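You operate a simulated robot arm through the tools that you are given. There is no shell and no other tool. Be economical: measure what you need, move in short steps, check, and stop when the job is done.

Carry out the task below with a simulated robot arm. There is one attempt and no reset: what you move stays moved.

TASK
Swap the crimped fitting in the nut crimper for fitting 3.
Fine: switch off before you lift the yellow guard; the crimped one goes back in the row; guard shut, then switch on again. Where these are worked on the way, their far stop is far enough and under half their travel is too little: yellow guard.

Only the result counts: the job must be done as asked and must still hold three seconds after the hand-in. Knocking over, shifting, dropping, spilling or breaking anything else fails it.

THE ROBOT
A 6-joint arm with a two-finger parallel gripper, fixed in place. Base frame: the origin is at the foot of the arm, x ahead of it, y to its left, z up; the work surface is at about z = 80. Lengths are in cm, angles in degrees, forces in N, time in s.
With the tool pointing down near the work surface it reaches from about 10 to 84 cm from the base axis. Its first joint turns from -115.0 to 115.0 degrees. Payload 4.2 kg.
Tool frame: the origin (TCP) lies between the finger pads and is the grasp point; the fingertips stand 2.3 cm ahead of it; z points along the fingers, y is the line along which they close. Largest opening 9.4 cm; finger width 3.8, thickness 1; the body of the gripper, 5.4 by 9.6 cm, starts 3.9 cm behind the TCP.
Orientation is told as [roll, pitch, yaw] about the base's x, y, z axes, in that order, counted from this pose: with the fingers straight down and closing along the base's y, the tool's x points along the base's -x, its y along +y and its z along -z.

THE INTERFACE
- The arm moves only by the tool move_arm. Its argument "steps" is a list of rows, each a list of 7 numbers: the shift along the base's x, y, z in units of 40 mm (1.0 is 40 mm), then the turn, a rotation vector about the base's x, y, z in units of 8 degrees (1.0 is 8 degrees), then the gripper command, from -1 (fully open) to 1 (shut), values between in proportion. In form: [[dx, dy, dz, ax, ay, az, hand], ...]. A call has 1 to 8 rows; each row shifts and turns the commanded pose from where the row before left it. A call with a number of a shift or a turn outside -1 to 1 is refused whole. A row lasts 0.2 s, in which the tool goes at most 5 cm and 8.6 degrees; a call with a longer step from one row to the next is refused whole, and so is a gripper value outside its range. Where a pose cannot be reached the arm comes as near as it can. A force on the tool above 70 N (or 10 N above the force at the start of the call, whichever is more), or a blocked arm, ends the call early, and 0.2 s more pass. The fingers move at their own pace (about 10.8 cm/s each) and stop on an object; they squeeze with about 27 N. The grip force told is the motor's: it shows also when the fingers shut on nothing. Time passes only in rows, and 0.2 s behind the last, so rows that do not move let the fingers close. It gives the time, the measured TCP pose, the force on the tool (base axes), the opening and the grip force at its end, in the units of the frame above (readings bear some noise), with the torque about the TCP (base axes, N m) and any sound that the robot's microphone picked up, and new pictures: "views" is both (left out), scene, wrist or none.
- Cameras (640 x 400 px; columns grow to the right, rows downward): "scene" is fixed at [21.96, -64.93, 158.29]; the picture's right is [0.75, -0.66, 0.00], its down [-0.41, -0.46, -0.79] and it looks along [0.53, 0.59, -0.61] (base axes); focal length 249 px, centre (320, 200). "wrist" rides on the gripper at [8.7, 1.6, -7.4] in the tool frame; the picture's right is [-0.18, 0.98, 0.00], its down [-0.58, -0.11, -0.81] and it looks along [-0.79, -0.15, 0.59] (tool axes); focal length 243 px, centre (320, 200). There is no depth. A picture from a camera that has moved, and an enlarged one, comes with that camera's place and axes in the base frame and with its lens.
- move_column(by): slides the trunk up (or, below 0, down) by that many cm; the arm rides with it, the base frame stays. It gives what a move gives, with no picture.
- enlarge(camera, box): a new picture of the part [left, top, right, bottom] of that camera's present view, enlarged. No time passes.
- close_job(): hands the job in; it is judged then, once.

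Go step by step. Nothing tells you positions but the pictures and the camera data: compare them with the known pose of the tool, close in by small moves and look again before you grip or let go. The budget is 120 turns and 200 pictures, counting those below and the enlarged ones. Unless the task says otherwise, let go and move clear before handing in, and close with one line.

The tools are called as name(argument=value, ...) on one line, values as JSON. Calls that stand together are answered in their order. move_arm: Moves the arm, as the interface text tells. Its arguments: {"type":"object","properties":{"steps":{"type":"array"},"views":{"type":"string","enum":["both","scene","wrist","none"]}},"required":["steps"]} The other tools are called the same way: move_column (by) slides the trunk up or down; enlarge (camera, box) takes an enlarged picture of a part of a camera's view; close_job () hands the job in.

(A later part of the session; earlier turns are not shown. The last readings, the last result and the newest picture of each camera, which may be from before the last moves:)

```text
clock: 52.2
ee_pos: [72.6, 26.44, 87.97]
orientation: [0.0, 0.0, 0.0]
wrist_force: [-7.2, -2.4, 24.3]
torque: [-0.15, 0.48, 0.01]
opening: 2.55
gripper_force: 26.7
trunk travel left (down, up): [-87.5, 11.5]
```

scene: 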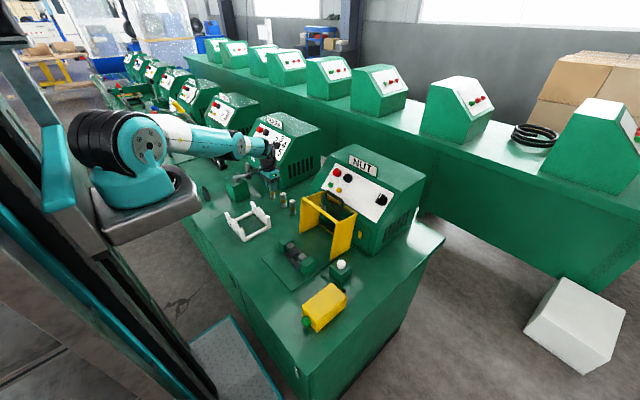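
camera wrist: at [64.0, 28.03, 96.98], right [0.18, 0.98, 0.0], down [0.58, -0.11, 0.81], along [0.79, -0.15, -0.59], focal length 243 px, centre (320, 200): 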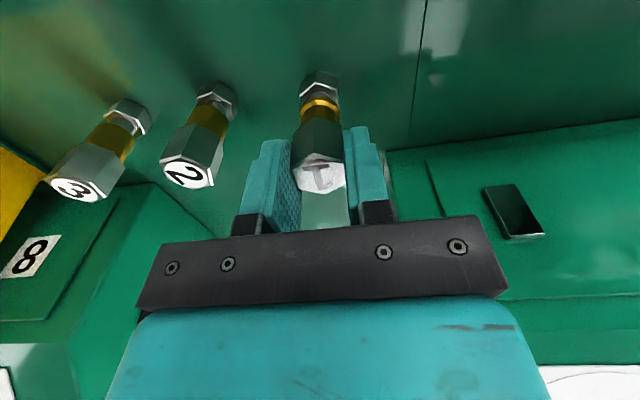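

Contact with the bench. Easing off slightly and releasing.

move_arm(steps=[[0, 0, 0.03, 0, 0, 0, 1], [0, 0, 0, 0, 0, 0, 0.4], [0, 0, 0, 0, 0, 0, 0.2], [0, 0, 0, 0, 0, 0, 0.2], [0, 0, 0.4, 0, 0, 0, 0.2], [0, 0, 0.8, 0, 0, 0, 0.2], [0, 0, 0.8, 0, 0, 0, 0.2]], views="both")

enlarge(camera="scene", box=[260, 175, 308, 211])

enlarge(camera="wrist", box=[130, 0, 390, 180])

```text
clock: 53.8
ee_pos: [72.61, 26.2, 96.12]
orientation: [-0.2, 0.2, 0.1]
wrist_force: [-0.4, 0.2, -0.2]
torque: [0.0, 0.03, -0.02]
opening: 3.76
gripper_force: 0.1
trunk travel left (down, up): [-87.5, 11.5]
camera wrist: at [64.0, 27.94, 103.5], right [0.18, 0.98, 0.0], down [0.58, -0.11, 0.81], along [0.79, -0.15, -0.59], focal length 243 px, centre (320, 200)
```

scene: 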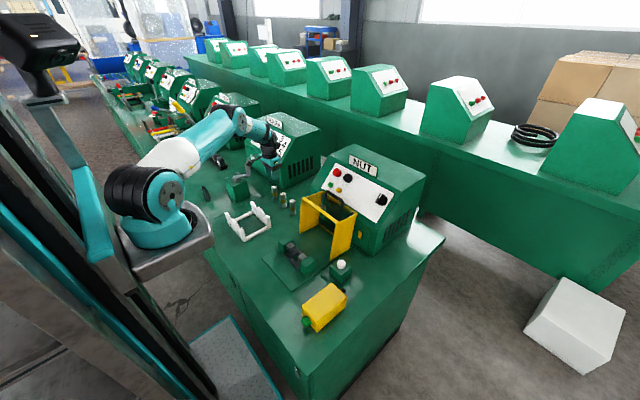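
wrist: 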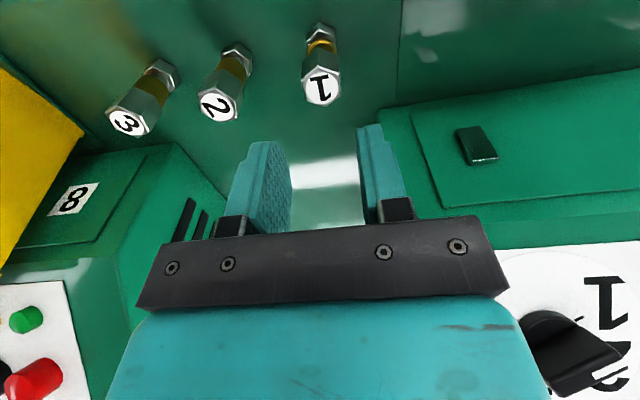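

```text
11.11 times, centred on (284, 193) of scene
camera zoom: at [21.96, -64.93, 158.29], right [0.75, -0.66, 0.0], down [-0.41, -0.46, -0.79], along [0.53, 0.59, -0.61], focal length 2765 px, centre (720, 278)
```

zoom: 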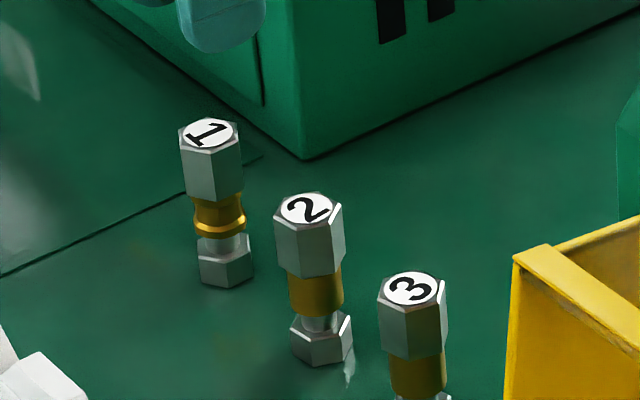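

```text
2.22 times, centred on (260, 90) of wrist
camera zoom: at [64.0, 27.94, 103.5], right [0.18, 0.98, 0.0], down [0.58, -0.11, 0.81], along [0.79, -0.15, -0.59], focal length 539 px, centre (453, 444)
```

zoom: 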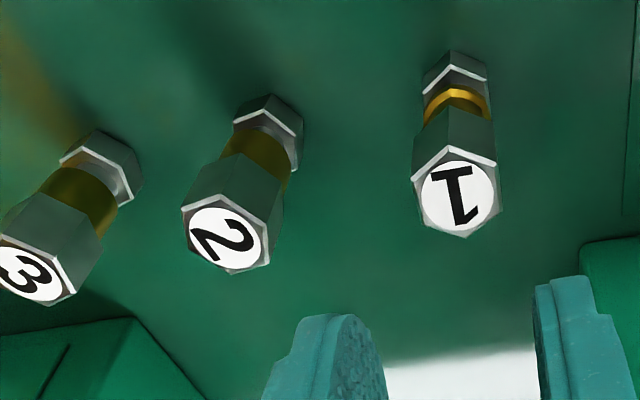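

Fitting 1 stands in line with 2 and 3. Now moving over fitting 3.

move_arm(steps=[[0, -0.95, 0, 0, 0, 0, 0], [0, -0.95, 0, 0, 0, 0, 0], [0, -0.95, 0, 0, 0, 0, 0], [0, -0.88, 0, 0, 0, 0, 0], [0, 0, 0, 0, 0, 0, 0]], views="wrist")

enlarge(camera="wrist", box=[260, 30, 400, 130])

```text
clock: 55.0
ee_pos: [72.59, 11.45, 96.12]
orientation: [-0.2, 0.0, 0.2]
wrist_force: [-0.4, -0.1, -0.5]
torque: [0.0, 0.04, -0.03]
opening: 4.7
gripper_force: 0.0
trunk travel left (down, up): [-87.5, 11.5]
camera wrist: at [64.01, 13.15, 103.52], right [0.18, 0.98, 0.0], down [0.58, -0.11, 0.81], along [0.79, -0.15, -0.59], focal length 243 px, centre (320, 200)
```

wrist: 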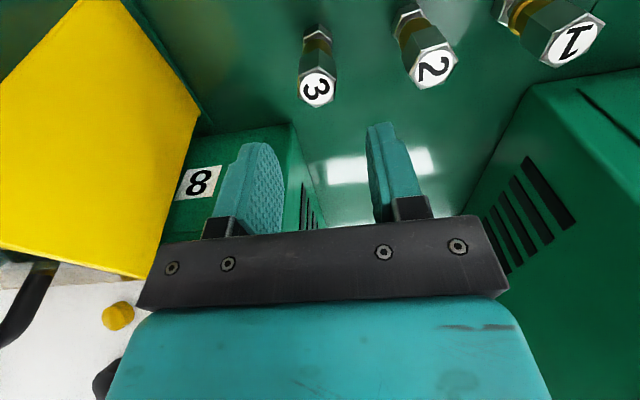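

```text
4.00 times, centred on (330, 80) of wrist
camera zoom: at [64.01, 13.15, 103.52], right [0.18, 0.98, 0.0], down [0.58, -0.11, 0.81], along [0.79, -0.15, -0.59], focal length 970 px, centre (280, 680)
```

zoom: 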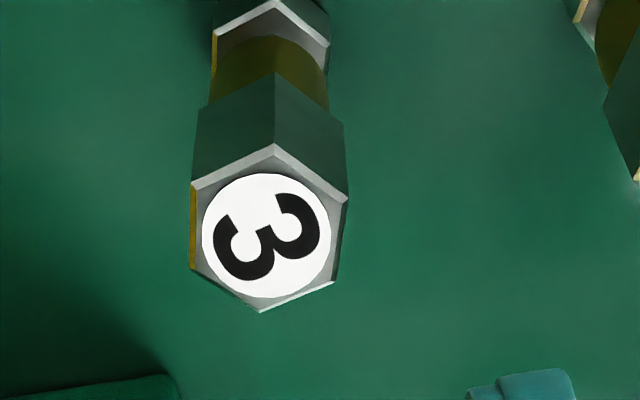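

Hex 3 is turned about -15.7°, with centre (72.6, 11.3). I'll match that yaw and descend to the same relative grip height (TCP z ≈ 88.1).

move_arm(steps=[[0, -0.04, 0, 0, 0, -1, 0], [0, 0, 0, 0, 0, -0.96, 0], [0, 0, -0.8, 0, 0, 0, 0], [0, 0, -0.7, 0, 0, 0, 0], [0, 0, 0, 0, 0, 0, 0]], views="wrist")

enlarge(camera="wrist", box=[220, 60, 420, 240])

```text
clock: 56.2
ee_pos: [72.47, 11.1, 89.97]
orientation: [-0.1, -0.1, -15.6]
wrist_force: [-0.3, 0.5, 0.0]
torque: [-0.02, -0.03, -0.01]
opening: 4.71
gripper_force: 0.1
trunk travel left (down, up): [-87.5, 11.5]
camera wrist: at [64.69, 15.17, 97.51], right [0.44, 0.9, 0.0], down [0.53, -0.26, 0.81], along [0.72, -0.36, -0.59], focal length 243 px, centre (320, 200)
```

wrist: 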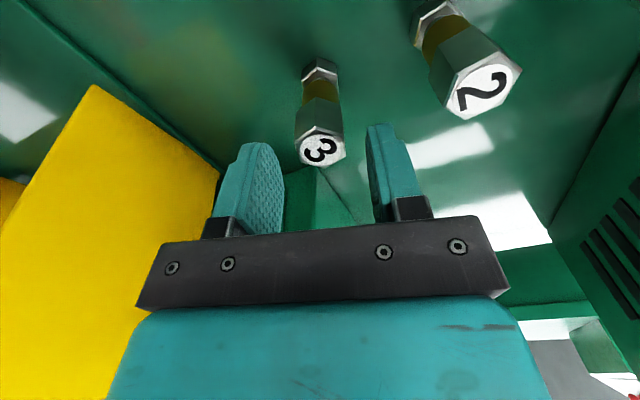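

```text
2.22 times, centred on (320, 150) of wrist
camera zoom: at [64.69, 15.17, 97.51], right [0.44, 0.9, 0.0], down [0.53, -0.26, 0.81], along [0.72, -0.36, -0.59], focal length 539 px, centre (320, 311)
```

zoom: 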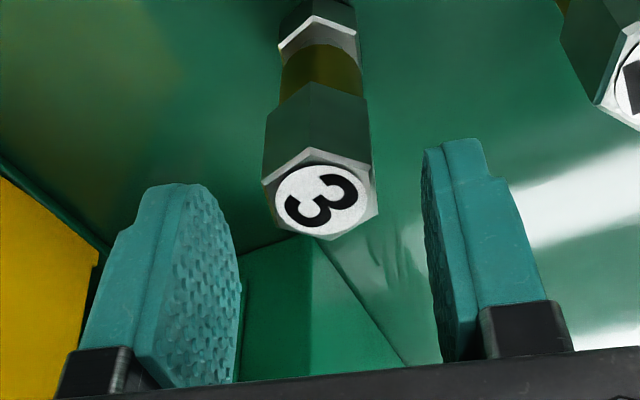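

Alignment matches the earlier grip. Descending the last 1.9 cm and closing.

move_arm(steps=[[0, 0, -0.25, 0, 0, 0, 0.1], [0, 0, -0.22, 0, 0, 0, 0.1], [0, 0, 0, 0, 0, 0, 0.3], [0, 0, 0, 0, 0, 0, 1], [0, 0, 0, 0, 0, 0, 1]], views="wrist")

enlarge(camera="wrist", box=[220, 60, 420, 240])

```text
clock: 57.4
ee_pos: [72.45, 11.3, 88.17]
orientation: [-0.1, 0.1, -15.5]
wrist_force: [-0.3, -0.2, -0.6]
torque: [0.03, -0.04, 0.0]
opening: 2.57
gripper_force: 27.2
trunk travel left (down, up): [-87.5, 11.5]
camera wrist: at [64.74, 15.2, 95.62], right [0.44, 0.9, 0.0], down [0.53, -0.26, 0.81], along [0.72, -0.36, -0.59], focal length 243 px, centre (320, 200)
```

wrist: 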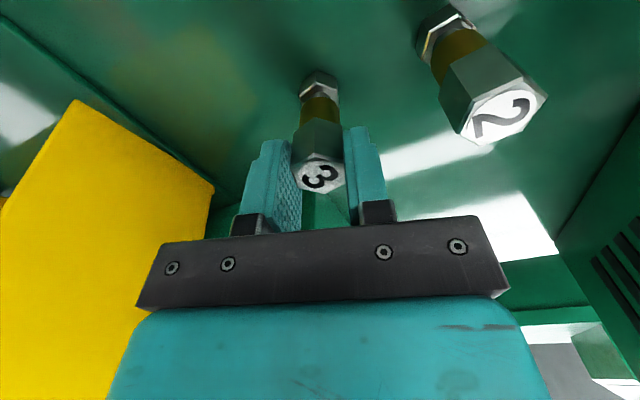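

```text
2.22 times, centred on (320, 150) of wrist
camera zoom: at [64.74, 15.2, 95.62], right [0.44, 0.9, 0.0], down [0.53, -0.26, 0.81], along [0.72, -0.36, -0.59], focal length 539 px, centre (320, 311)
```

zoom: 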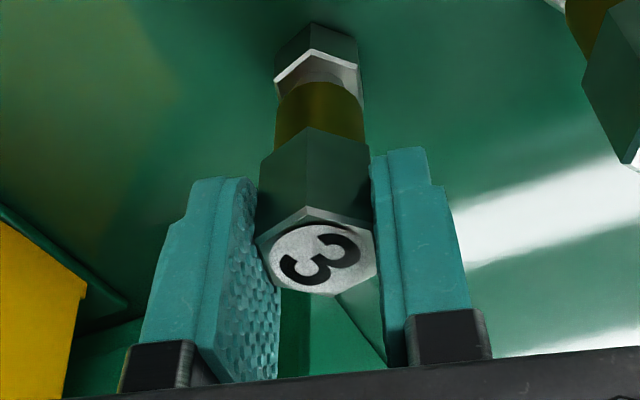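

The grip on 3 is practically identical to the one on 1. Lifting and carrying it to the nest, rotating back to yaw 0.

move_arm(steps=[[0, 0, 0.5, 0, 0, 0, 1], [0, 0, 0.9, 0, 0, 0, 1], [0, 0, 0.9, 0, 0, 0, 1], [0, 0, 0.5, 0, 0, 0, 1], [-0.95, 0, 0, 0, 0, 1, 1], [-0.95, 0, 0, 0, 0, 0.94, 1], [-0.95, 0, 0, 0, 0, 0, 1], [-0.95, 0, 0, 0, 0, 0, 1]], views="none")

move_arm(steps=[[0, -0.9, 0, 0, 0, 0, 1], [0, -0.9, 0, 0, 0, 0, 1], [0, -0.9, 0, 0, 0, 0, 1], [0, -0.9, 0, 0, 0, 0, 1], [0, -0.9, 0, 0, 0, 0, 1], [0, -0.9, 0, 0, 0, 0, 1], [0, -0.46, 0, 0, 0, 0, 1], [0, 0, 0, 0, 0, 0, 1]], views="both")

```text
clock: 59.2
ee_pos: [57.15, 11.36, 99.35]
orientation: [0.0, 0.0, -0.1]
wrist_force: [0.3, -0.2, -2.2]
torque: [-0.01, 0.05, -0.05]
opening: 2.6
gripper_force: 27.5
trunk travel left (down, up): [-87.5, 11.5]
```

```text
clock: 61.0
ee_pos: [57.14, -12.38, 99.2]
orientation: [0.0, 0.0, -0.1]
wrist_force: [0.1, 0.1, -1.9]
torque: [0.0, 0.03, 0.0]
opening: 2.56
gripper_force: 26.6
trunk travel left (down, up): [-87.5, 11.5]
camera wrist: at [48.71, -10.7, 106.66], right [0.19, 0.98, 0.0], down [0.58, -0.11, 0.81], along [0.79, -0.15, -0.59], focal length 243 px, centre (320, 200)
```

scene: 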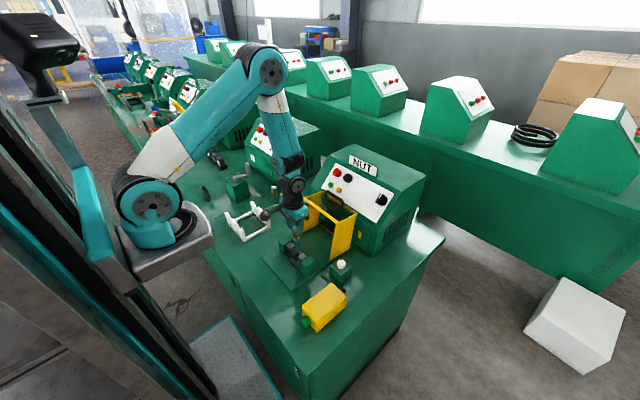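
wrist: 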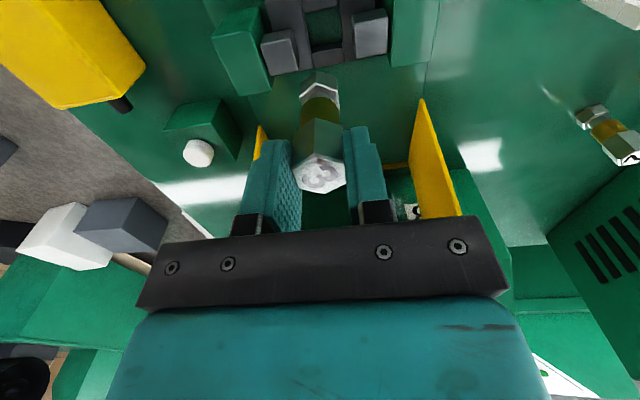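

Close to target; descending to just above the pocket to verify alignment.

move_arm(steps=[[0.02, 0.03, -0.8, 0, 0, 0, 1], [0, 0, -0.8, 0, 0, 0, 1], [0, 0, -0.4, 0, 0, 0, 1], [0, 0, 0, 0, 0, 0, 1]], views="both")

enlarge(camera="scene", box=[276, 226, 320, 270])

enlarge(camera="wrist", box=[220, 0, 420, 180])

move_arm(steps=[[0, 0, 0, 0, 0, 0, 1]], views="none")

move_arm(steps=[[0, 0, 0, 0, 0, 0, 1]], views="none")

```text
clock: 62.0
ee_pos: [57.32, -12.04, 91.23]
orientation: [-0.1, -0.1, 0.0]
wrist_force: [-1.3, 0.5, -1.2]
torque: [-0.01, 0.03, -0.03]
opening: 2.56
gripper_force: 27.1
trunk travel left (down, up): [-87.5, 11.5]
camera wrist: at [48.81, -10.39, 98.74], right [0.19, 0.98, 0.0], down [0.58, -0.11, 0.81], along [0.79, -0.15, -0.59], focal length 243 px, centre (320, 200)
```

scene: 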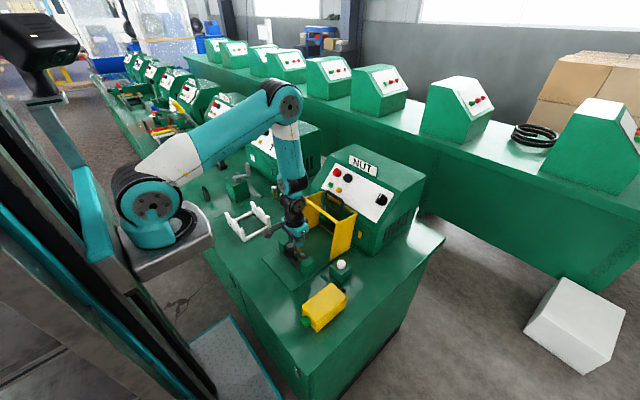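
wrist: 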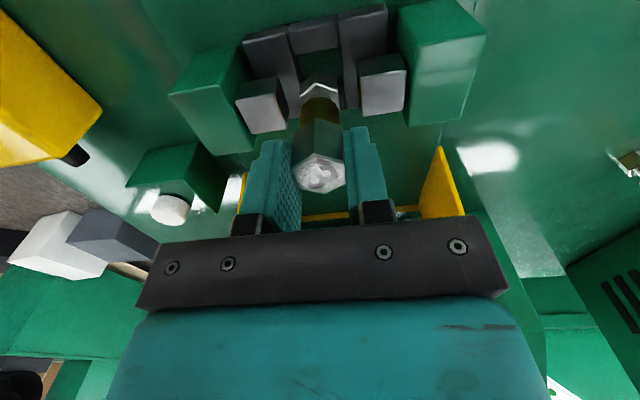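

```text
9.09 times, centred on (298, 248) of scene
camera zoom: at [21.96, -64.93, 158.29], right [0.75, -0.66, 0.0], down [-0.41, -0.46, -0.79], along [0.53, 0.59, -0.61], focal length 2262 px, centre (520, -236)
```

zoom: 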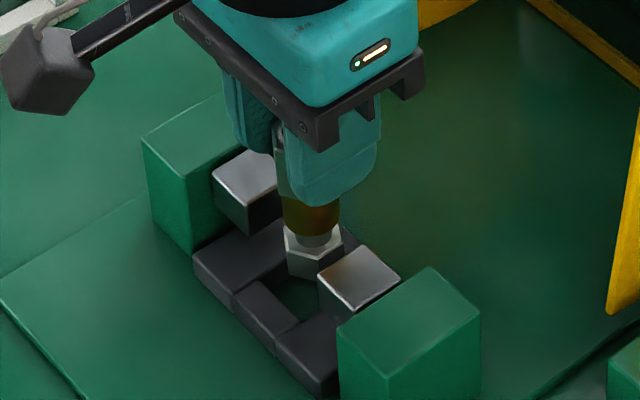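

```text
2.22 times, centred on (320, 90) of wrist
camera zoom: at [48.81, -10.39, 98.74], right [0.19, 0.98, 0.0], down [0.58, -0.11, 0.81], along [0.79, -0.15, -0.59], focal length 539 px, centre (320, 444)
```

zoom: 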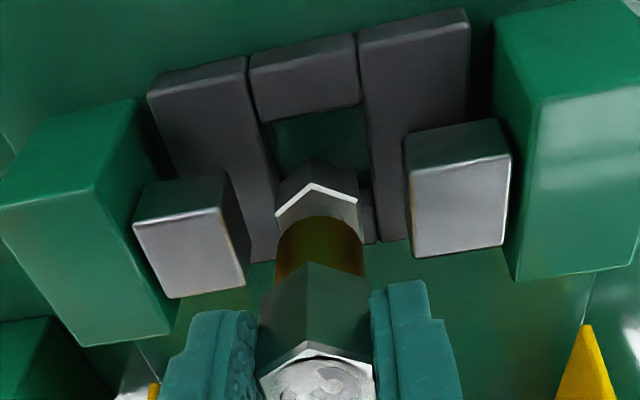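

```text
clock: 62.4
ee_pos: [57.32, -12.09, 91.27]
orientation: [-0.1, 0.0, -0.1]
wrist_force: [-1.1, 0.4, -0.9]
torque: [0.02, 0.04, -0.02]
opening: 2.59
gripper_force: 26.2
trunk travel left (down, up): [-87.5, 11.5]
```

```text
clock: 62.8
ee_pos: [57.28, -12.07, 91.33]
orientation: [-0.1, 0.0, 0.0]
wrist_force: [-0.1, 1.0, -1.6]
torque: [-0.01, 0.05, -0.01]
opening: 2.57
gripper_force: 26.9
trunk travel left (down, up): [-87.5, 11.5]
```

Aligned with the recorded nest pose. Descending carefully into the pocket.

move_arm(steps=[[0, 0, -0.2, 0, 0, 0, 1], [0, 0, -0.2, 0, 0, 0, 1], [0, 0, 0, 0, 0, 0, 1]], views="wrist")

enlarge(camera="scene", box=[276, 226, 320, 270])

enlarge(camera="wrist", box=[220, 0, 420, 180])

```text
clock: 63.6
ee_pos: [57.43, -12.02, 89.85]
orientation: [-0.1, -0.1, -0.1]
wrist_force: [-3.6, -1.3, 28.6]
torque: [-0.07, -0.14, 0.02]
opening: 2.53
gripper_force: 27.2
trunk travel left (down, up): [-87.5, 11.5]
camera wrist: at [48.81, -10.29, 97.23], right [0.19, 0.98, 0.0], down [0.58, -0.11, 0.81], along [0.79, -0.15, -0.59], focal length 243 px, centre (320, 200)
```

wrist: 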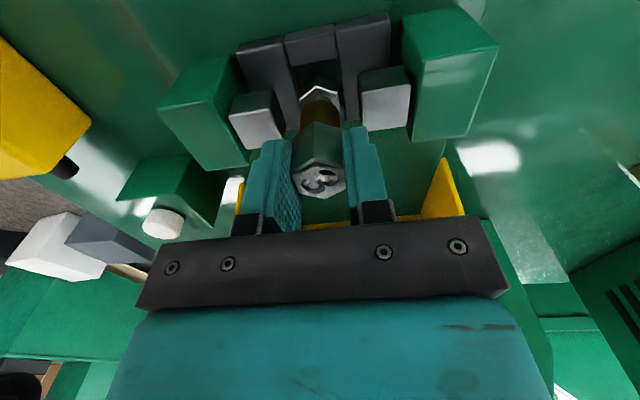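

```text
9.09 times, centred on (298, 248) of scene
camera zoom: at [21.96, -64.93, 158.29], right [0.75, -0.66, 0.0], down [-0.41, -0.46, -0.79], along [0.53, 0.59, -0.61], focal length 2262 px, centre (520, -236)
```

zoom: 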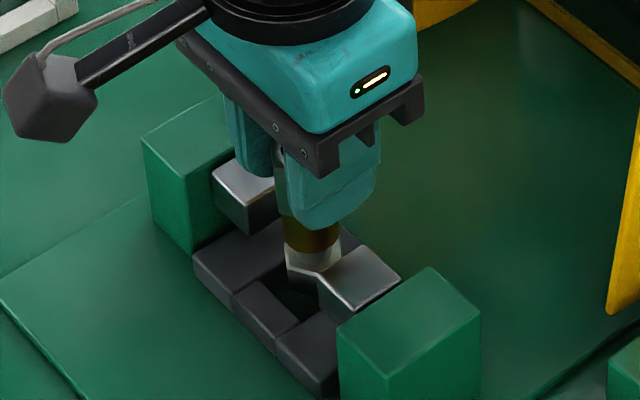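

```text
2.22 times, centred on (320, 90) of wrist
camera zoom: at [48.81, -10.29, 97.23], right [0.19, 0.98, 0.0], down [0.58, -0.11, 0.81], along [0.79, -0.15, -0.59], focal length 539 px, centre (320, 444)
```

zoom: 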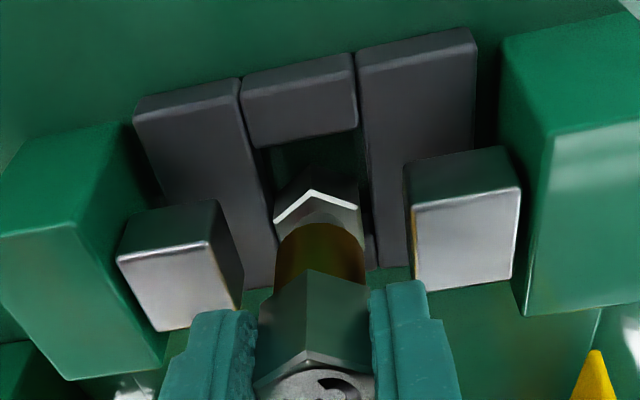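

The nut touches the pocket's rear (+x) edge: torque puts the contact at +1.5 cm in x. Backing up, shifting -0.2 cm in x and retrying.

move_arm(steps=[[0, 0, 0.15, 0, 0, 0, 1], [-0.05, 0, 0, 0, 0, 0, 1], [0, 0, -0.12, 0, 0, 0, 1], [0, 0, -0.1, 0, 0, 0, 1], [0, 0, 0, 0, 0, 0, 1]], views="none")

```text
clock: 64.8
ee_pos: [57.19, -12.0, 89.42]
orientation: [-0.1, -0.1, -0.1]
wrist_force: [-3.9, 0.3, 28.5]
torque: [0.02, -0.15, 0.01]
opening: 2.62
gripper_force: 26.6
trunk travel left (down, up): [-87.5, 11.5]
```

Still touching on the +x side. Backing up to look.

move_arm(steps=[[0, 0, 0.2, 0, 0, 0, 1], [-0.05, 0, 0, 0, 0, 0, 1], [0, 0, 0, 0, 0, 0, 1]], views="wrist")

enlarge(camera="wrist", box=[220, 60, 420, 240])

enlarge(camera="wrist", box=[270, 10, 370, 130])

enlarge(camera="scene", box=[284, 236, 312, 264])

```text
clock: 65.6
ee_pos: [56.99, -12.02, 90.1]
orientation: [0.0, 0.0, 0.0]
wrist_force: [0.2, 0.4, -1.2]
torque: [-0.01, -0.01, -0.02]
opening: 2.57
gripper_force: 27.7
trunk travel left (down, up): [-87.5, 11.5]
camera wrist: at [48.42, -10.34, 97.56], right [0.19, 0.98, 0.0], down [0.58, -0.11, 0.81], along [0.79, -0.15, -0.59], focal length 243 px, centre (320, 200)
```

wrist: 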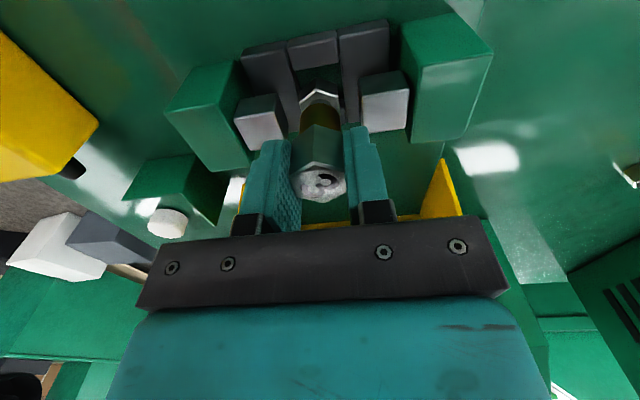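

```text
2.22 times, centred on (320, 150) of wrist
camera zoom: at [48.42, -10.34, 97.56], right [0.19, 0.98, 0.0], down [0.58, -0.11, 0.81], along [0.79, -0.15, -0.59], focal length 539 px, centre (320, 311)
```

zoom: 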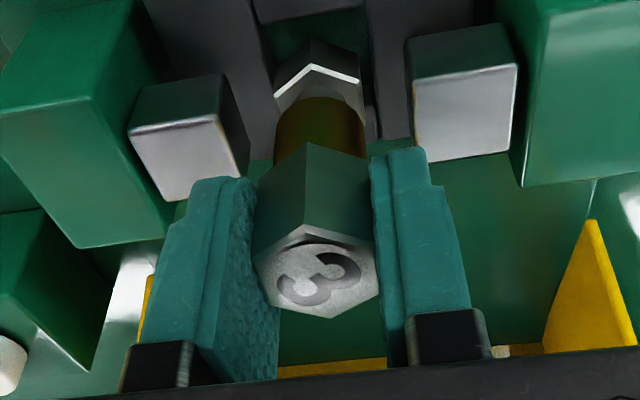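

```text
3.33 times, centred on (320, 70) of wrist
camera zoom: at [48.42, -10.34, 97.56], right [0.19, 0.98, 0.0], down [0.58, -0.11, 0.81], along [0.79, -0.15, -0.59], focal length 809 px, centre (320, 633)
```

zoom: 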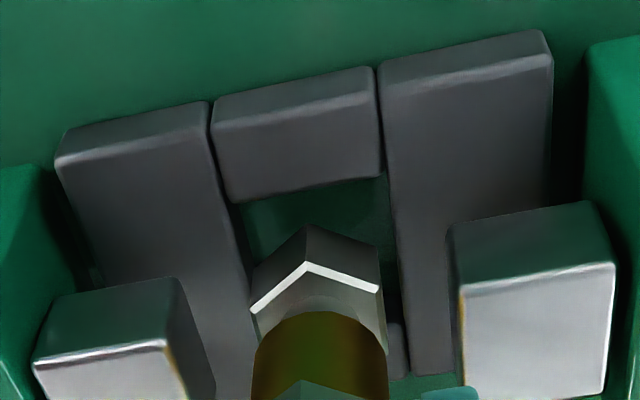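

```text
14.29 times, centred on (298, 250) of scene
camera zoom: at [21.96, -64.93, 158.29], right [0.75, -0.66, 0.0], down [-0.41, -0.46, -0.79], along [0.53, 0.59, -0.61], focal length 3554 px, centre (634, -514)
```

zoom: 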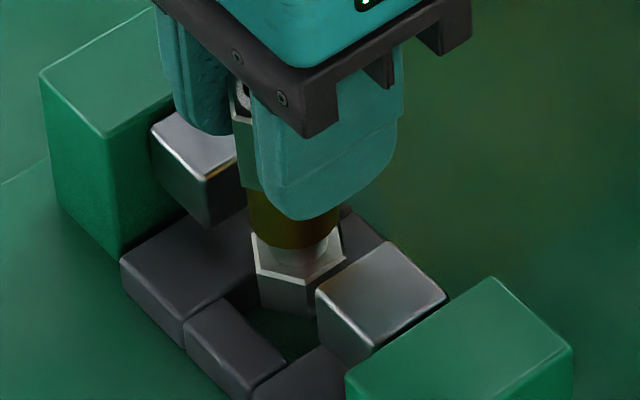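

The fitting slid up ~0.5 cm in the grip, but now looks centred over the pocket. Trying the descent gently again.

move_arm(steps=[[0, 0, -0.15, 0, 0, 0, 1], [0, 0, -0.08, 0, 0, 0, 1], [0, 0, 0, 0, 0, 0, 1]], views="none")

```text
clock: 66.4
ee_pos: [57.01, -12.16, 89.29]
orientation: [-0.2, 0.0, 0.0]
wrist_force: [-0.2, 1.0, -1.3]
torque: [-0.01, -0.01, 0.0]
opening: 2.57
gripper_force: 26.6
trunk travel left (down, up): [-87.5, 11.5]
```

move_arm(steps=[[0, 0, -0.07, 0, 0, 0, 1], [0, 0, 0, 0, 0, 0, 1]], views="none")

move_arm(steps=[[0, 0, -0.04, 0, 0, 0, 1], [0, 0, 0, 0, 0, 0, 1]], views="none")

```text
clock: 67.0
ee_pos: [57.03, -11.91, 89.0]
orientation: [0.0, 0.0, -0.1]
wrist_force: [-0.3, 0.6, -1.6]
torque: [-0.01, 0.0, -0.01]
opening: 2.58
gripper_force: 26.5
trunk travel left (down, up): [-87.5, 11.5]
```

```text
clock: 67.6
ee_pos: [57.03, -12.02, 88.72]
orientation: [-0.1, 0.0, -0.1]
wrist_force: [-0.1, 0.9, -1.8]
torque: [0.02, -0.01, -0.01]
opening: 2.57
gripper_force: 27.2
trunk travel left (down, up): [-87.5, 11.5]
```

No contact well below the earlier level: it is entering the pocket. Checking, then continuing.

move_arm(steps=[[0, 0, -0.06, 0, 0, 0, 1], [0, 0, 0, 0, 0, 0, 1]], views="wrist")

enlarge(camera="wrist", box=[240, 30, 400, 210])

enlarge(camera="scene", box=[284, 236, 312, 264])

```text
clock: 68.2
ee_pos: [57.04, -11.86, 88.61]
orientation: [-0.1, 0.0, -0.1]
wrist_force: [0.1, 0.7, -1.3]
torque: [0.02, -0.02, 0.01]
opening: 2.57
gripper_force: 27.0
trunk travel left (down, up): [-87.5, 11.5]
camera wrist: at [48.48, -10.28, 95.97], right [0.19, 0.98, 0.0], down [0.58, -0.11, 0.81], along [0.79, -0.15, -0.59], focal length 243 px, centre (320, 200)
```

wrist: 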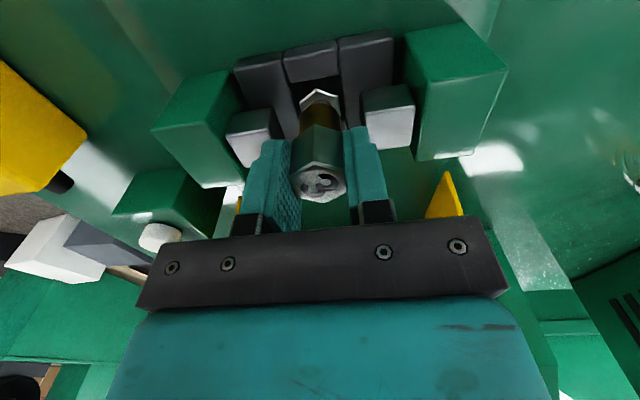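

```text
2.22 times, centred on (320, 120) of wrist
camera zoom: at [48.48, -10.28, 95.97], right [0.19, 0.98, 0.0], down [0.58, -0.11, 0.81], along [0.79, -0.15, -0.59], focal length 539 px, centre (320, 378)
```

zoom: 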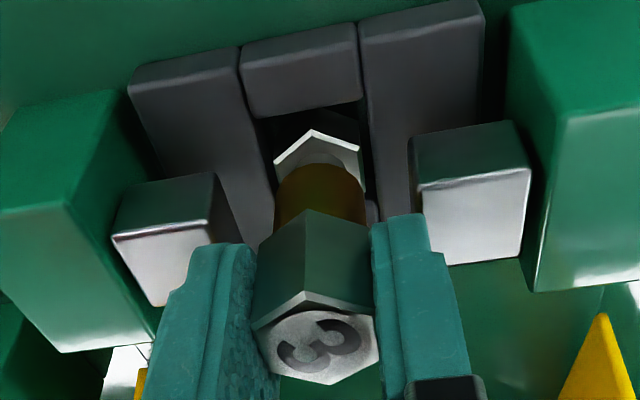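

```text
14.29 times, centred on (298, 250) of scene
camera zoom: at [21.96, -64.93, 158.29], right [0.75, -0.66, 0.0], down [-0.41, -0.46, -0.79], along [0.53, 0.59, -0.61], focal length 3554 px, centre (634, -514)
```

zoom: 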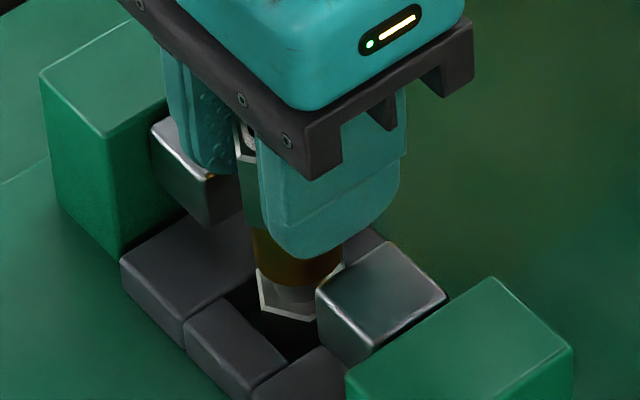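

The nut is in the pocket. Two more small steps down.

move_arm(steps=[[0, 0, -0.06, 0, 0, 0, 1], [0, 0, 0, 0, 0, 0, 1]], views="none")

move_arm(steps=[[0, 0, -0.05, 0, 0, 0, 1], [0, 0, 0, 0, 0, 0, 1]], views="none")

```text
clock: 68.8
ee_pos: [57.1, -11.85, 88.26]
orientation: [-0.2, 0.1, -0.1]
wrist_force: [-1.5, -0.1, -0.6]
torque: [-0.01, 0.12, 0.0]
opening: 2.58
gripper_force: 26.8
trunk travel left (down, up): [-87.5, 11.5]
```

```text
clock: 69.4
ee_pos: [57.05, -11.92, 88.19]
orientation: [-0.1, -0.1, -0.1]
wrist_force: [-0.5, -0.3, 3.4]
torque: [-0.04, 0.09, -0.02]
opening: 2.56
gripper_force: 27.0
trunk travel left (down, up): [-87.5, 11.5]
```

Contact at the seat. Opening only slightly and rising.

move_arm(steps=[[0, 0, 0, 0, 0, 0, 0.38], [0, 0, 0, 0, 0, 0, 0.36], [0, 0, 0.3, 0, 0, 0, 0.36], [0, 0, 0.6, 0, 0, 0, 0.3], [0, 0, 0.8, 0, 0, 0, 0.2], [0, 0, 0.8, 0, 0, 0, 0]], views="both")

enlarge(camera="wrist", box=[240, 0, 400, 120])

enlarge(camera="scene", box=[276, 226, 320, 270])

```text
clock: 70.8
ee_pos: [57.0, -12.18, 98.1]
orientation: [-0.1, -0.1, -0.2]
wrist_force: [-0.2, -0.7, -0.5]
torque: [0.0, 0.0, 0.04]
opening: 4.71
gripper_force: 0.0
trunk travel left (down, up): [-87.5, 11.5]
camera wrist: at [48.48, -10.45, 105.65], right [0.19, 0.98, 0.0], down [0.58, -0.11, 0.81], along [0.79, -0.15, -0.59], focal length 243 px, centre (320, 200)
```

scene: 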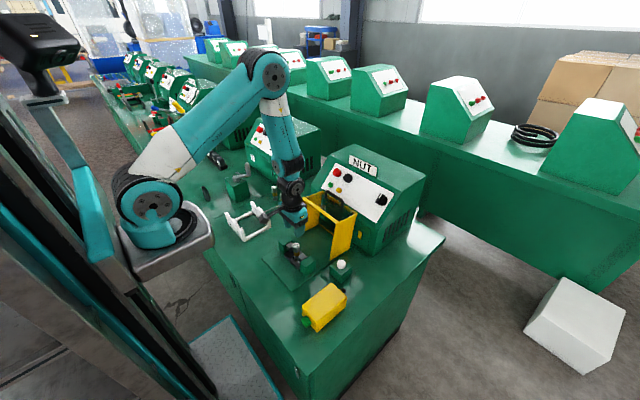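
wrist: 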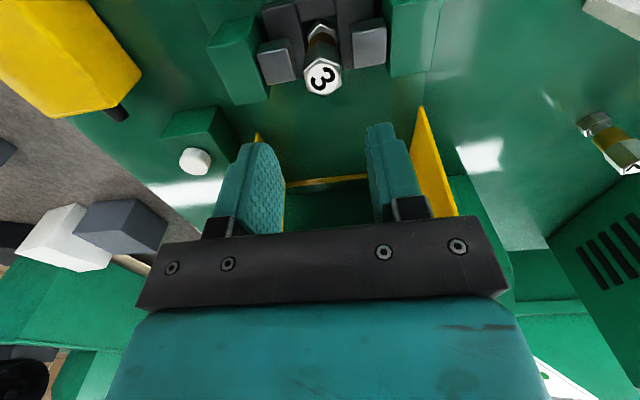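

```text
3.33 times, centred on (320, 60) of wrist
camera zoom: at [48.48, -10.45, 105.65], right [0.19, 0.98, 0.0], down [0.58, -0.11, 0.81], along [0.79, -0.15, -0.59], focal length 809 px, centre (320, 667)
```

zoom: 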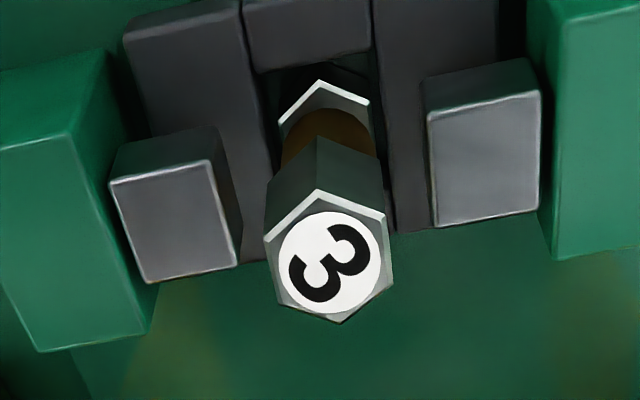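

```text
9.09 times, centred on (298, 248) of scene
camera zoom: at [21.96, -64.93, 158.29], right [0.75, -0.66, 0.0], down [-0.41, -0.46, -0.79], along [0.53, 0.59, -0.61], focal length 2262 px, centre (520, -236)
```

zoom: 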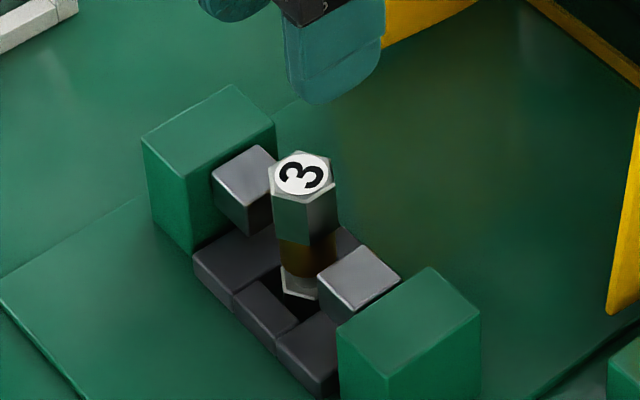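

Fitting 3 is seated exactly where 1 was. Now the guard: raising the trunk, turning the tool -90° and moving above the handle.

move_column(by=11)

move_arm(steps=[[0, 0, 0.9, 0, 0, -1, 0.2], [0, 0, 0.8, 0, 0, -1, 0.2], [0.6, 0, 0, 0, 0, -1, 0.2], [0.6, 0, 0, 0, 0, -1, 0.2], [0.6, 0, 0, 0, 0, -1, 0.2], [0.6, 0, 0, 0, 0, -1, 0.2], [0.6, 0, 0, 0, 0, -1, 0.2], [0.6, 0, 0, 0, 0, -1, 0.2]], views="none")

move_arm(steps=[[0.6, 0, 0, 0, 0, -1, 0.2], [0.6, 0.1, 0, 0, 0, -1, 0.2], [0, 0.1, -0.4, 0, 0, -1, 0.2], [0, 0, -0.4, 0, 0, -0.2, 0.2], [0, 0, 0, 0, 0, 0, 0.2]], views="both")

```text
clock: 72.2
ee_pos: [56.91, -12.1, 109.17]
orientation: [-0.1, -0.1, 0.1]
wrist_force: [-0.1, -0.3, 0.3]
torque: [0.0, 0.02, -0.02]
opening: 4.7
gripper_force: 0.1
trunk travel left (down, up): [-98.5, 0.5]
```

```text
clock: 74.0
ee_pos: [71.34, -12.19, 116.03]
orientation: [-0.1, 0.0, -64.2]
wrist_force: [-0.1, -0.8, 0.0]
torque: [0.01, -0.01, 0.01]
opening: 3.77
gripper_force: 0.0
trunk travel left (down, up): [-98.5, 0.5]
```

```text
clock: 75.2
ee_pos: [76.08, -11.26, 112.7]
orientation: [-0.1, 0.0, -89.8]
wrist_force: [-0.2, -0.5, 0.4]
torque: [0.02, -0.02, 0.01]
opening: 3.76
gripper_force: 0.1
trunk travel left (down, up): [-98.5, 0.5]
camera wrist: at [77.85, -2.59, 120.2], right [0.98, -0.18, 0.0], down [-0.11, -0.58, 0.81], along [-0.15, -0.79, -0.59], focal length 243 px, centre (320, 200)
```

scene: 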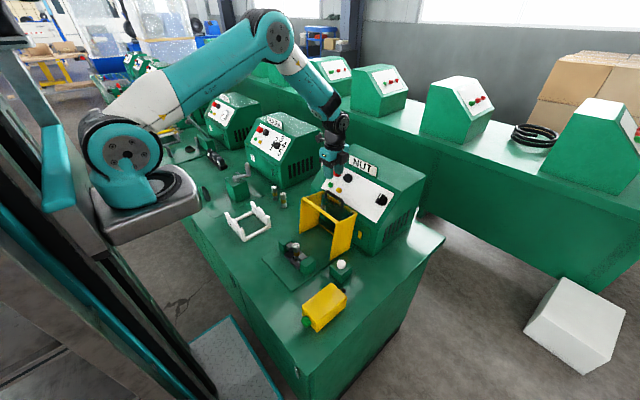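
wrist: 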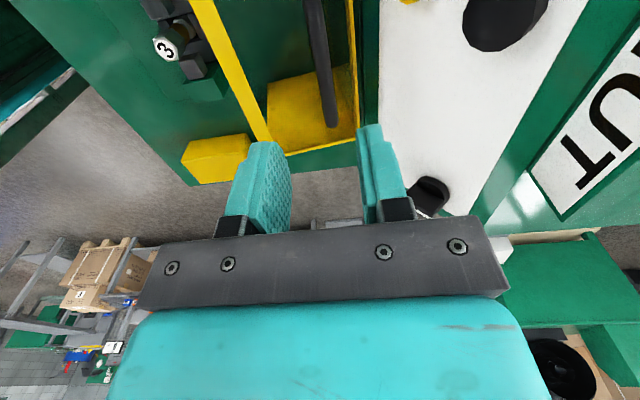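

The handle bar is at x≈76.4. Descending and gripping it as before.

move_arm(steps=[[0.08, -0.08, -0.8, 0, 0, 0, 0.36], [0, 0, -0.8, 0, 0, 0, 0.36], [0, 0, -0.5, 0, 0, 0, 0.36], [0, 0, -0.4, 0, 0, 0, 0.36], [0, 0, 0, 0, 0, 0, 0.36]], views="wrist")

enlarge(camera="scene", box=[290, 150, 390, 240])

```text
clock: 76.4
ee_pos: [76.45, -11.76, 102.94]
orientation: [-0.1, 0.0, -89.8]
wrist_force: [-0.3, -0.1, -0.8]
torque: [0.0, -0.02, -0.01]
opening: 3.02
gripper_force: 0.1
trunk travel left (down, up): [-98.5, 0.5]
camera wrist: at [78.18, -2.99, 110.29], right [0.98, -0.18, 0.0], down [-0.1, -0.58, 0.81], along [-0.14, -0.79, -0.59], focal length 243 px, centre (320, 200)
```

wrist: 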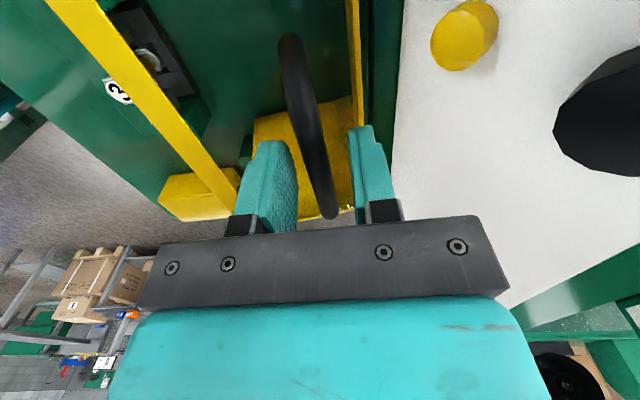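

```text
4.44 times, centred on (340, 195) of scene
camera zoom: at [21.96, -64.93, 158.29], right [0.75, -0.66, 0.0], down [-0.41, -0.46, -0.79], along [0.53, 0.59, -0.61], focal length 1106 px, centre (231, 222)
```

zoom: 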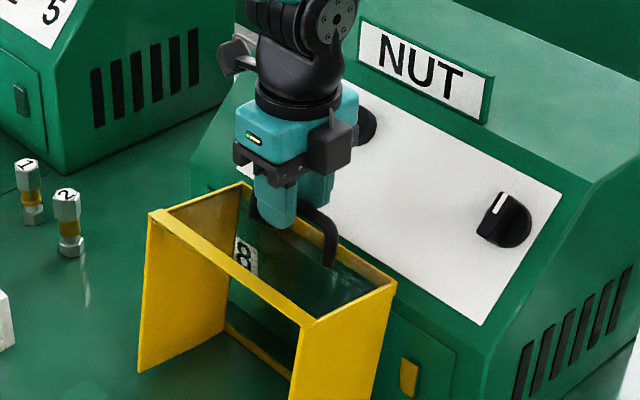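

Gripping the handle and swinging the guard back along the same arc.

move_arm(steps=[[0, 0, 0, 0, 0, 0, 1], [0, 0, 0, 0, 0, 0, 1], [-0.52, 0, 0.23, 0, 0, 0, 1], [-0.57, 0, 0.185, 0, 0, 0, 1], [-0.585, 0, 0.125, 0, 0, 0, 1], [-0.6, 0, 0.06, 0, 0, 0, 1], [0, 0, 0, 0, 0, 0, 1]], views="scene")

```text
clock: 78.0
ee_pos: [67.4, -11.59, 105.32]
orientation: [0.0, 0.0, -89.6]
wrist_force: [1.1, 5.6, 3.4]
torque: [0.33, 0.09, -0.31]
opening: 1.17
gripper_force: 45.6
trunk travel left (down, up): [-98.5, 0.5]
```

scene: 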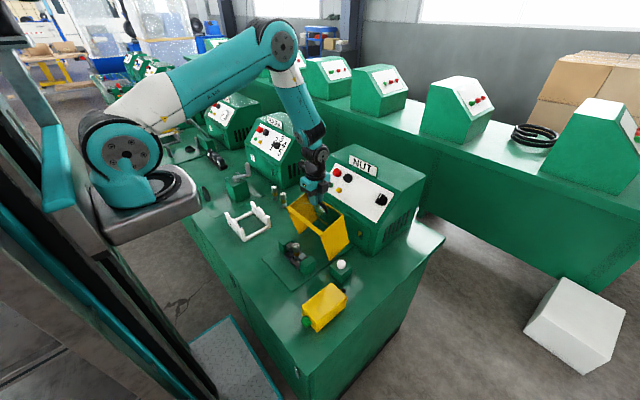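

The guard follows with little force. Continuing.

move_arm(steps=[[-0.6, 0, 0, 0, 0, 0, 1], [-0.6, 0, -0.06, 0, 0, 0, 1], [-0.585, 0, -0.125, 0, 0, 0, 1], [-0.57, 0, -0.185, 0, 0, 0, 1], [0, 0, 0, 0, 0, 0, 1]], views="none")

move_arm(steps=[[-0.55, 0, -0.245, 0, 0, 0, 1], [-0.52, 0, -0.3, 0, 0, 0, 1], [-0.485, 0, -0.35, 0, 0, 0, 1], [-0.445, 0, -0.4, 0, 0, 0, 1], [0, 0, 0, 0, 0, 0, 1]], views="scene")

```text
clock: 79.2
ee_pos: [57.93, -11.65, 103.64]
orientation: [-0.2, -0.2, -89.6]
wrist_force: [-1.2, 0.4, 0.1]
torque: [-0.82, 0.01, 0.92]
opening: 1.16
gripper_force: 45.2
trunk travel left (down, up): [-98.5, 0.5]
```

```text
clock: 80.4
ee_pos: [49.93, -11.63, 98.37]
orientation: [-0.2, -0.1, -89.6]
wrist_force: [-5.2, 1.9, 2.5]
torque: [-0.18, 0.06, 1.58]
opening: 1.16
gripper_force: 44.9
trunk travel left (down, up): [-98.5, 0.5]
```

scene: 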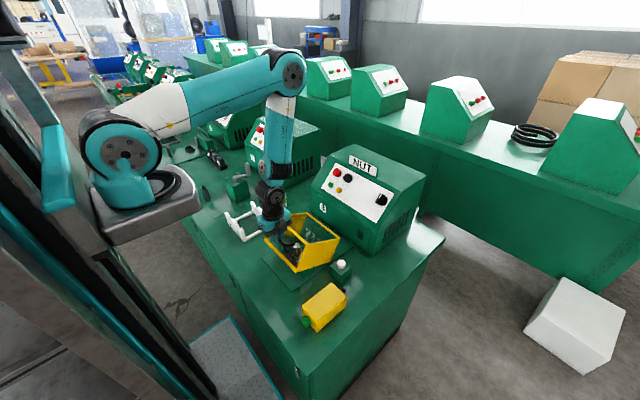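

move_arm(steps=[[-0.4, 0, -0.445, 0, 0, 0, 1], [-0.35, 0, -0.485, 0, 0, 0, 1], [-0.3, 0, -0.52, 0, 0, 0, 1], [-0.245, 0, -0.5, 0, 0, 0, 1], [0, 0, 0, 0, 0, 0, 1]], views="none")

move_arm(steps=[[-0.09, 0, -0.2, 0, 0, 0, 1], [-0.02, 0, -0.08, 0, 0, 0, 1], [0, 0, 0, 0, 0, 0, 1]], views="both")

enlarge(camera="scene", box=[230, 200, 350, 290])

```text
clock: 81.6
ee_pos: [45.0, -11.72, 90.75]
orientation: [0.0, 0.1, -89.7]
wrist_force: [2.0, -5.7, -3.8]
torque: [-0.53, -0.06, 1.71]
opening: 1.13
gripper_force: 45.1
trunk travel left (down, up): [-98.5, 0.5]
```

```text
clock: 82.4
ee_pos: [44.49, -11.65, 89.58]
orientation: [0.1, -0.1, -89.8]
wrist_force: [11.4, -10.3, -6.7]
torque: [-0.83, -0.21, 1.65]
opening: 1.15
gripper_force: 44.9
trunk travel left (down, up): [-98.5, 0.5]
camera wrist: at [46.21, -2.99, 97.03], right [0.98, -0.18, 0.0], down [-0.11, -0.58, 0.81], along [-0.14, -0.79, -0.59], focal length 243 px, centre (320, 200)
```

scene: 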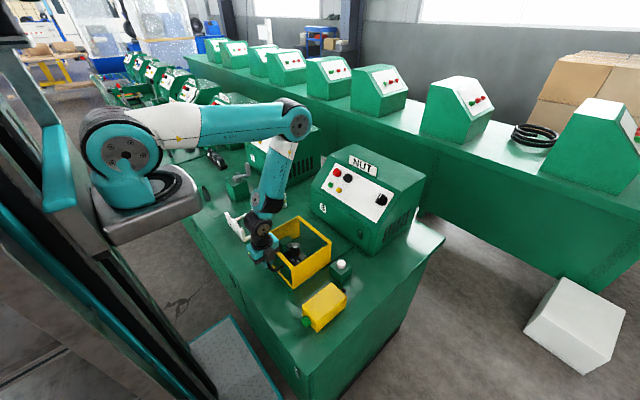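
wrist: 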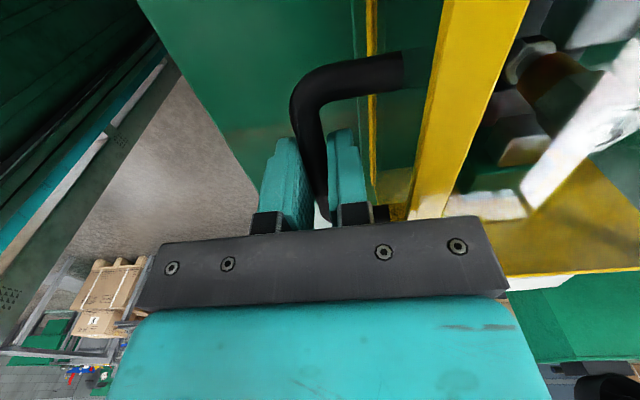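

```text
4.44 times, centred on (290, 245) of scene
camera zoom: at [21.96, -64.93, 158.29], right [0.75, -0.66, 0.0], down [-0.41, -0.46, -0.79], along [0.53, 0.59, -0.61], focal length 1106 px, centre (453, 0)
```

zoom: 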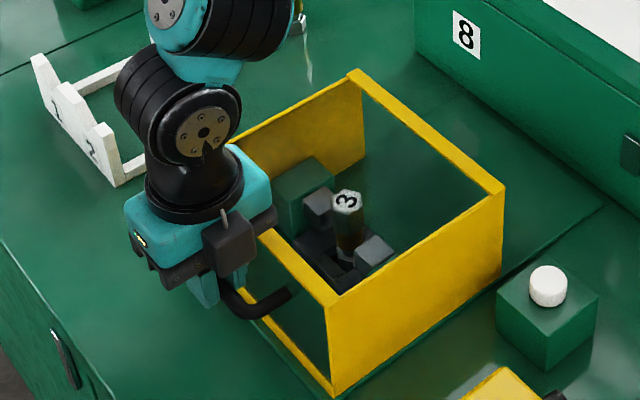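

The guard is back at its closed position. A slight press to confirm, then release and rise.

move_arm(steps=[[0, 0, -0.05, 0, 0, 0, 1], [0, 0, 0, 0, 0, 0, 1]], views="none")

move_arm(steps=[[0, 0, 0, 0, 0, 0, 0.4], [0, 0, 0, 0, 0, 0, 0.36], [0, 0, 0.6, 0, 0, 0, 0.36], [0, 0, 0.9, 0, 0, 0, 0.36], [0, 0, 0.9, 0, 0, 0, 0.3], [0, 0, 0.9, 0, 0, 0, 0], [0, 0, 0.9, 0, 0, 0, 0]], views="both")

enlarge(camera="scene", box=[230, 200, 350, 290])

```text
clock: 83.0
ee_pos: [44.46, -11.57, 89.43]
orientation: [0.0, 0.1, -89.7]
wrist_force: [15.1, -10.9, 15.4]
torque: [-0.44, -0.18, 1.73]
opening: 1.18
gripper_force: 45.1
trunk travel left (down, up): [-98.5, 0.5]
```

```text
clock: 84.6
ee_pos: [44.54, -11.51, 106.22]
orientation: [-0.2, -0.1, -89.8]
wrist_force: [0.7, 1.2, -0.5]
torque: [-0.01, 0.03, 0.02]
opening: 4.68
gripper_force: 0.0
trunk travel left (down, up): [-98.5, 0.5]
camera wrist: at [46.14, -2.86, 113.64], right [0.98, -0.18, 0.0], down [-0.1, -0.58, 0.81], along [-0.15, -0.79, -0.59], focal length 243 px, centre (320, 200)
```

scene: 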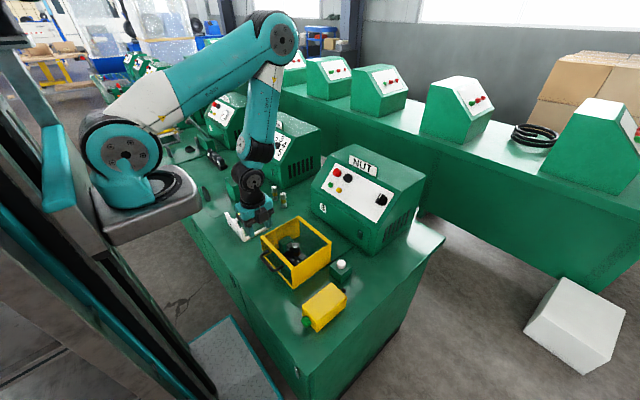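
wrist: 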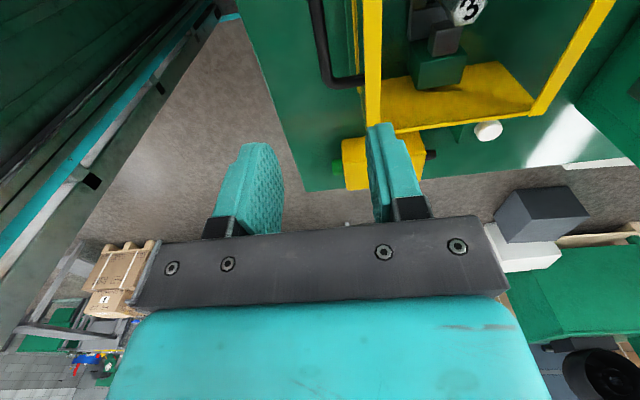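

```text
4.44 times, centred on (290, 245) of scene
camera zoom: at [21.96, -64.93, 158.29], right [0.75, -0.66, 0.0], down [-0.41, -0.46, -0.79], along [0.53, 0.59, -0.61], focal length 1106 px, centre (453, 0)
```

zoom: 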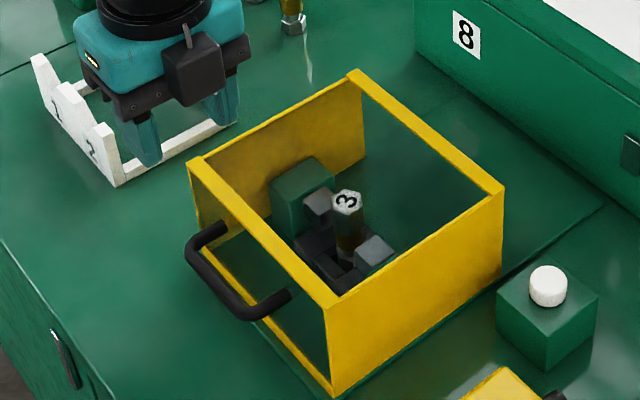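

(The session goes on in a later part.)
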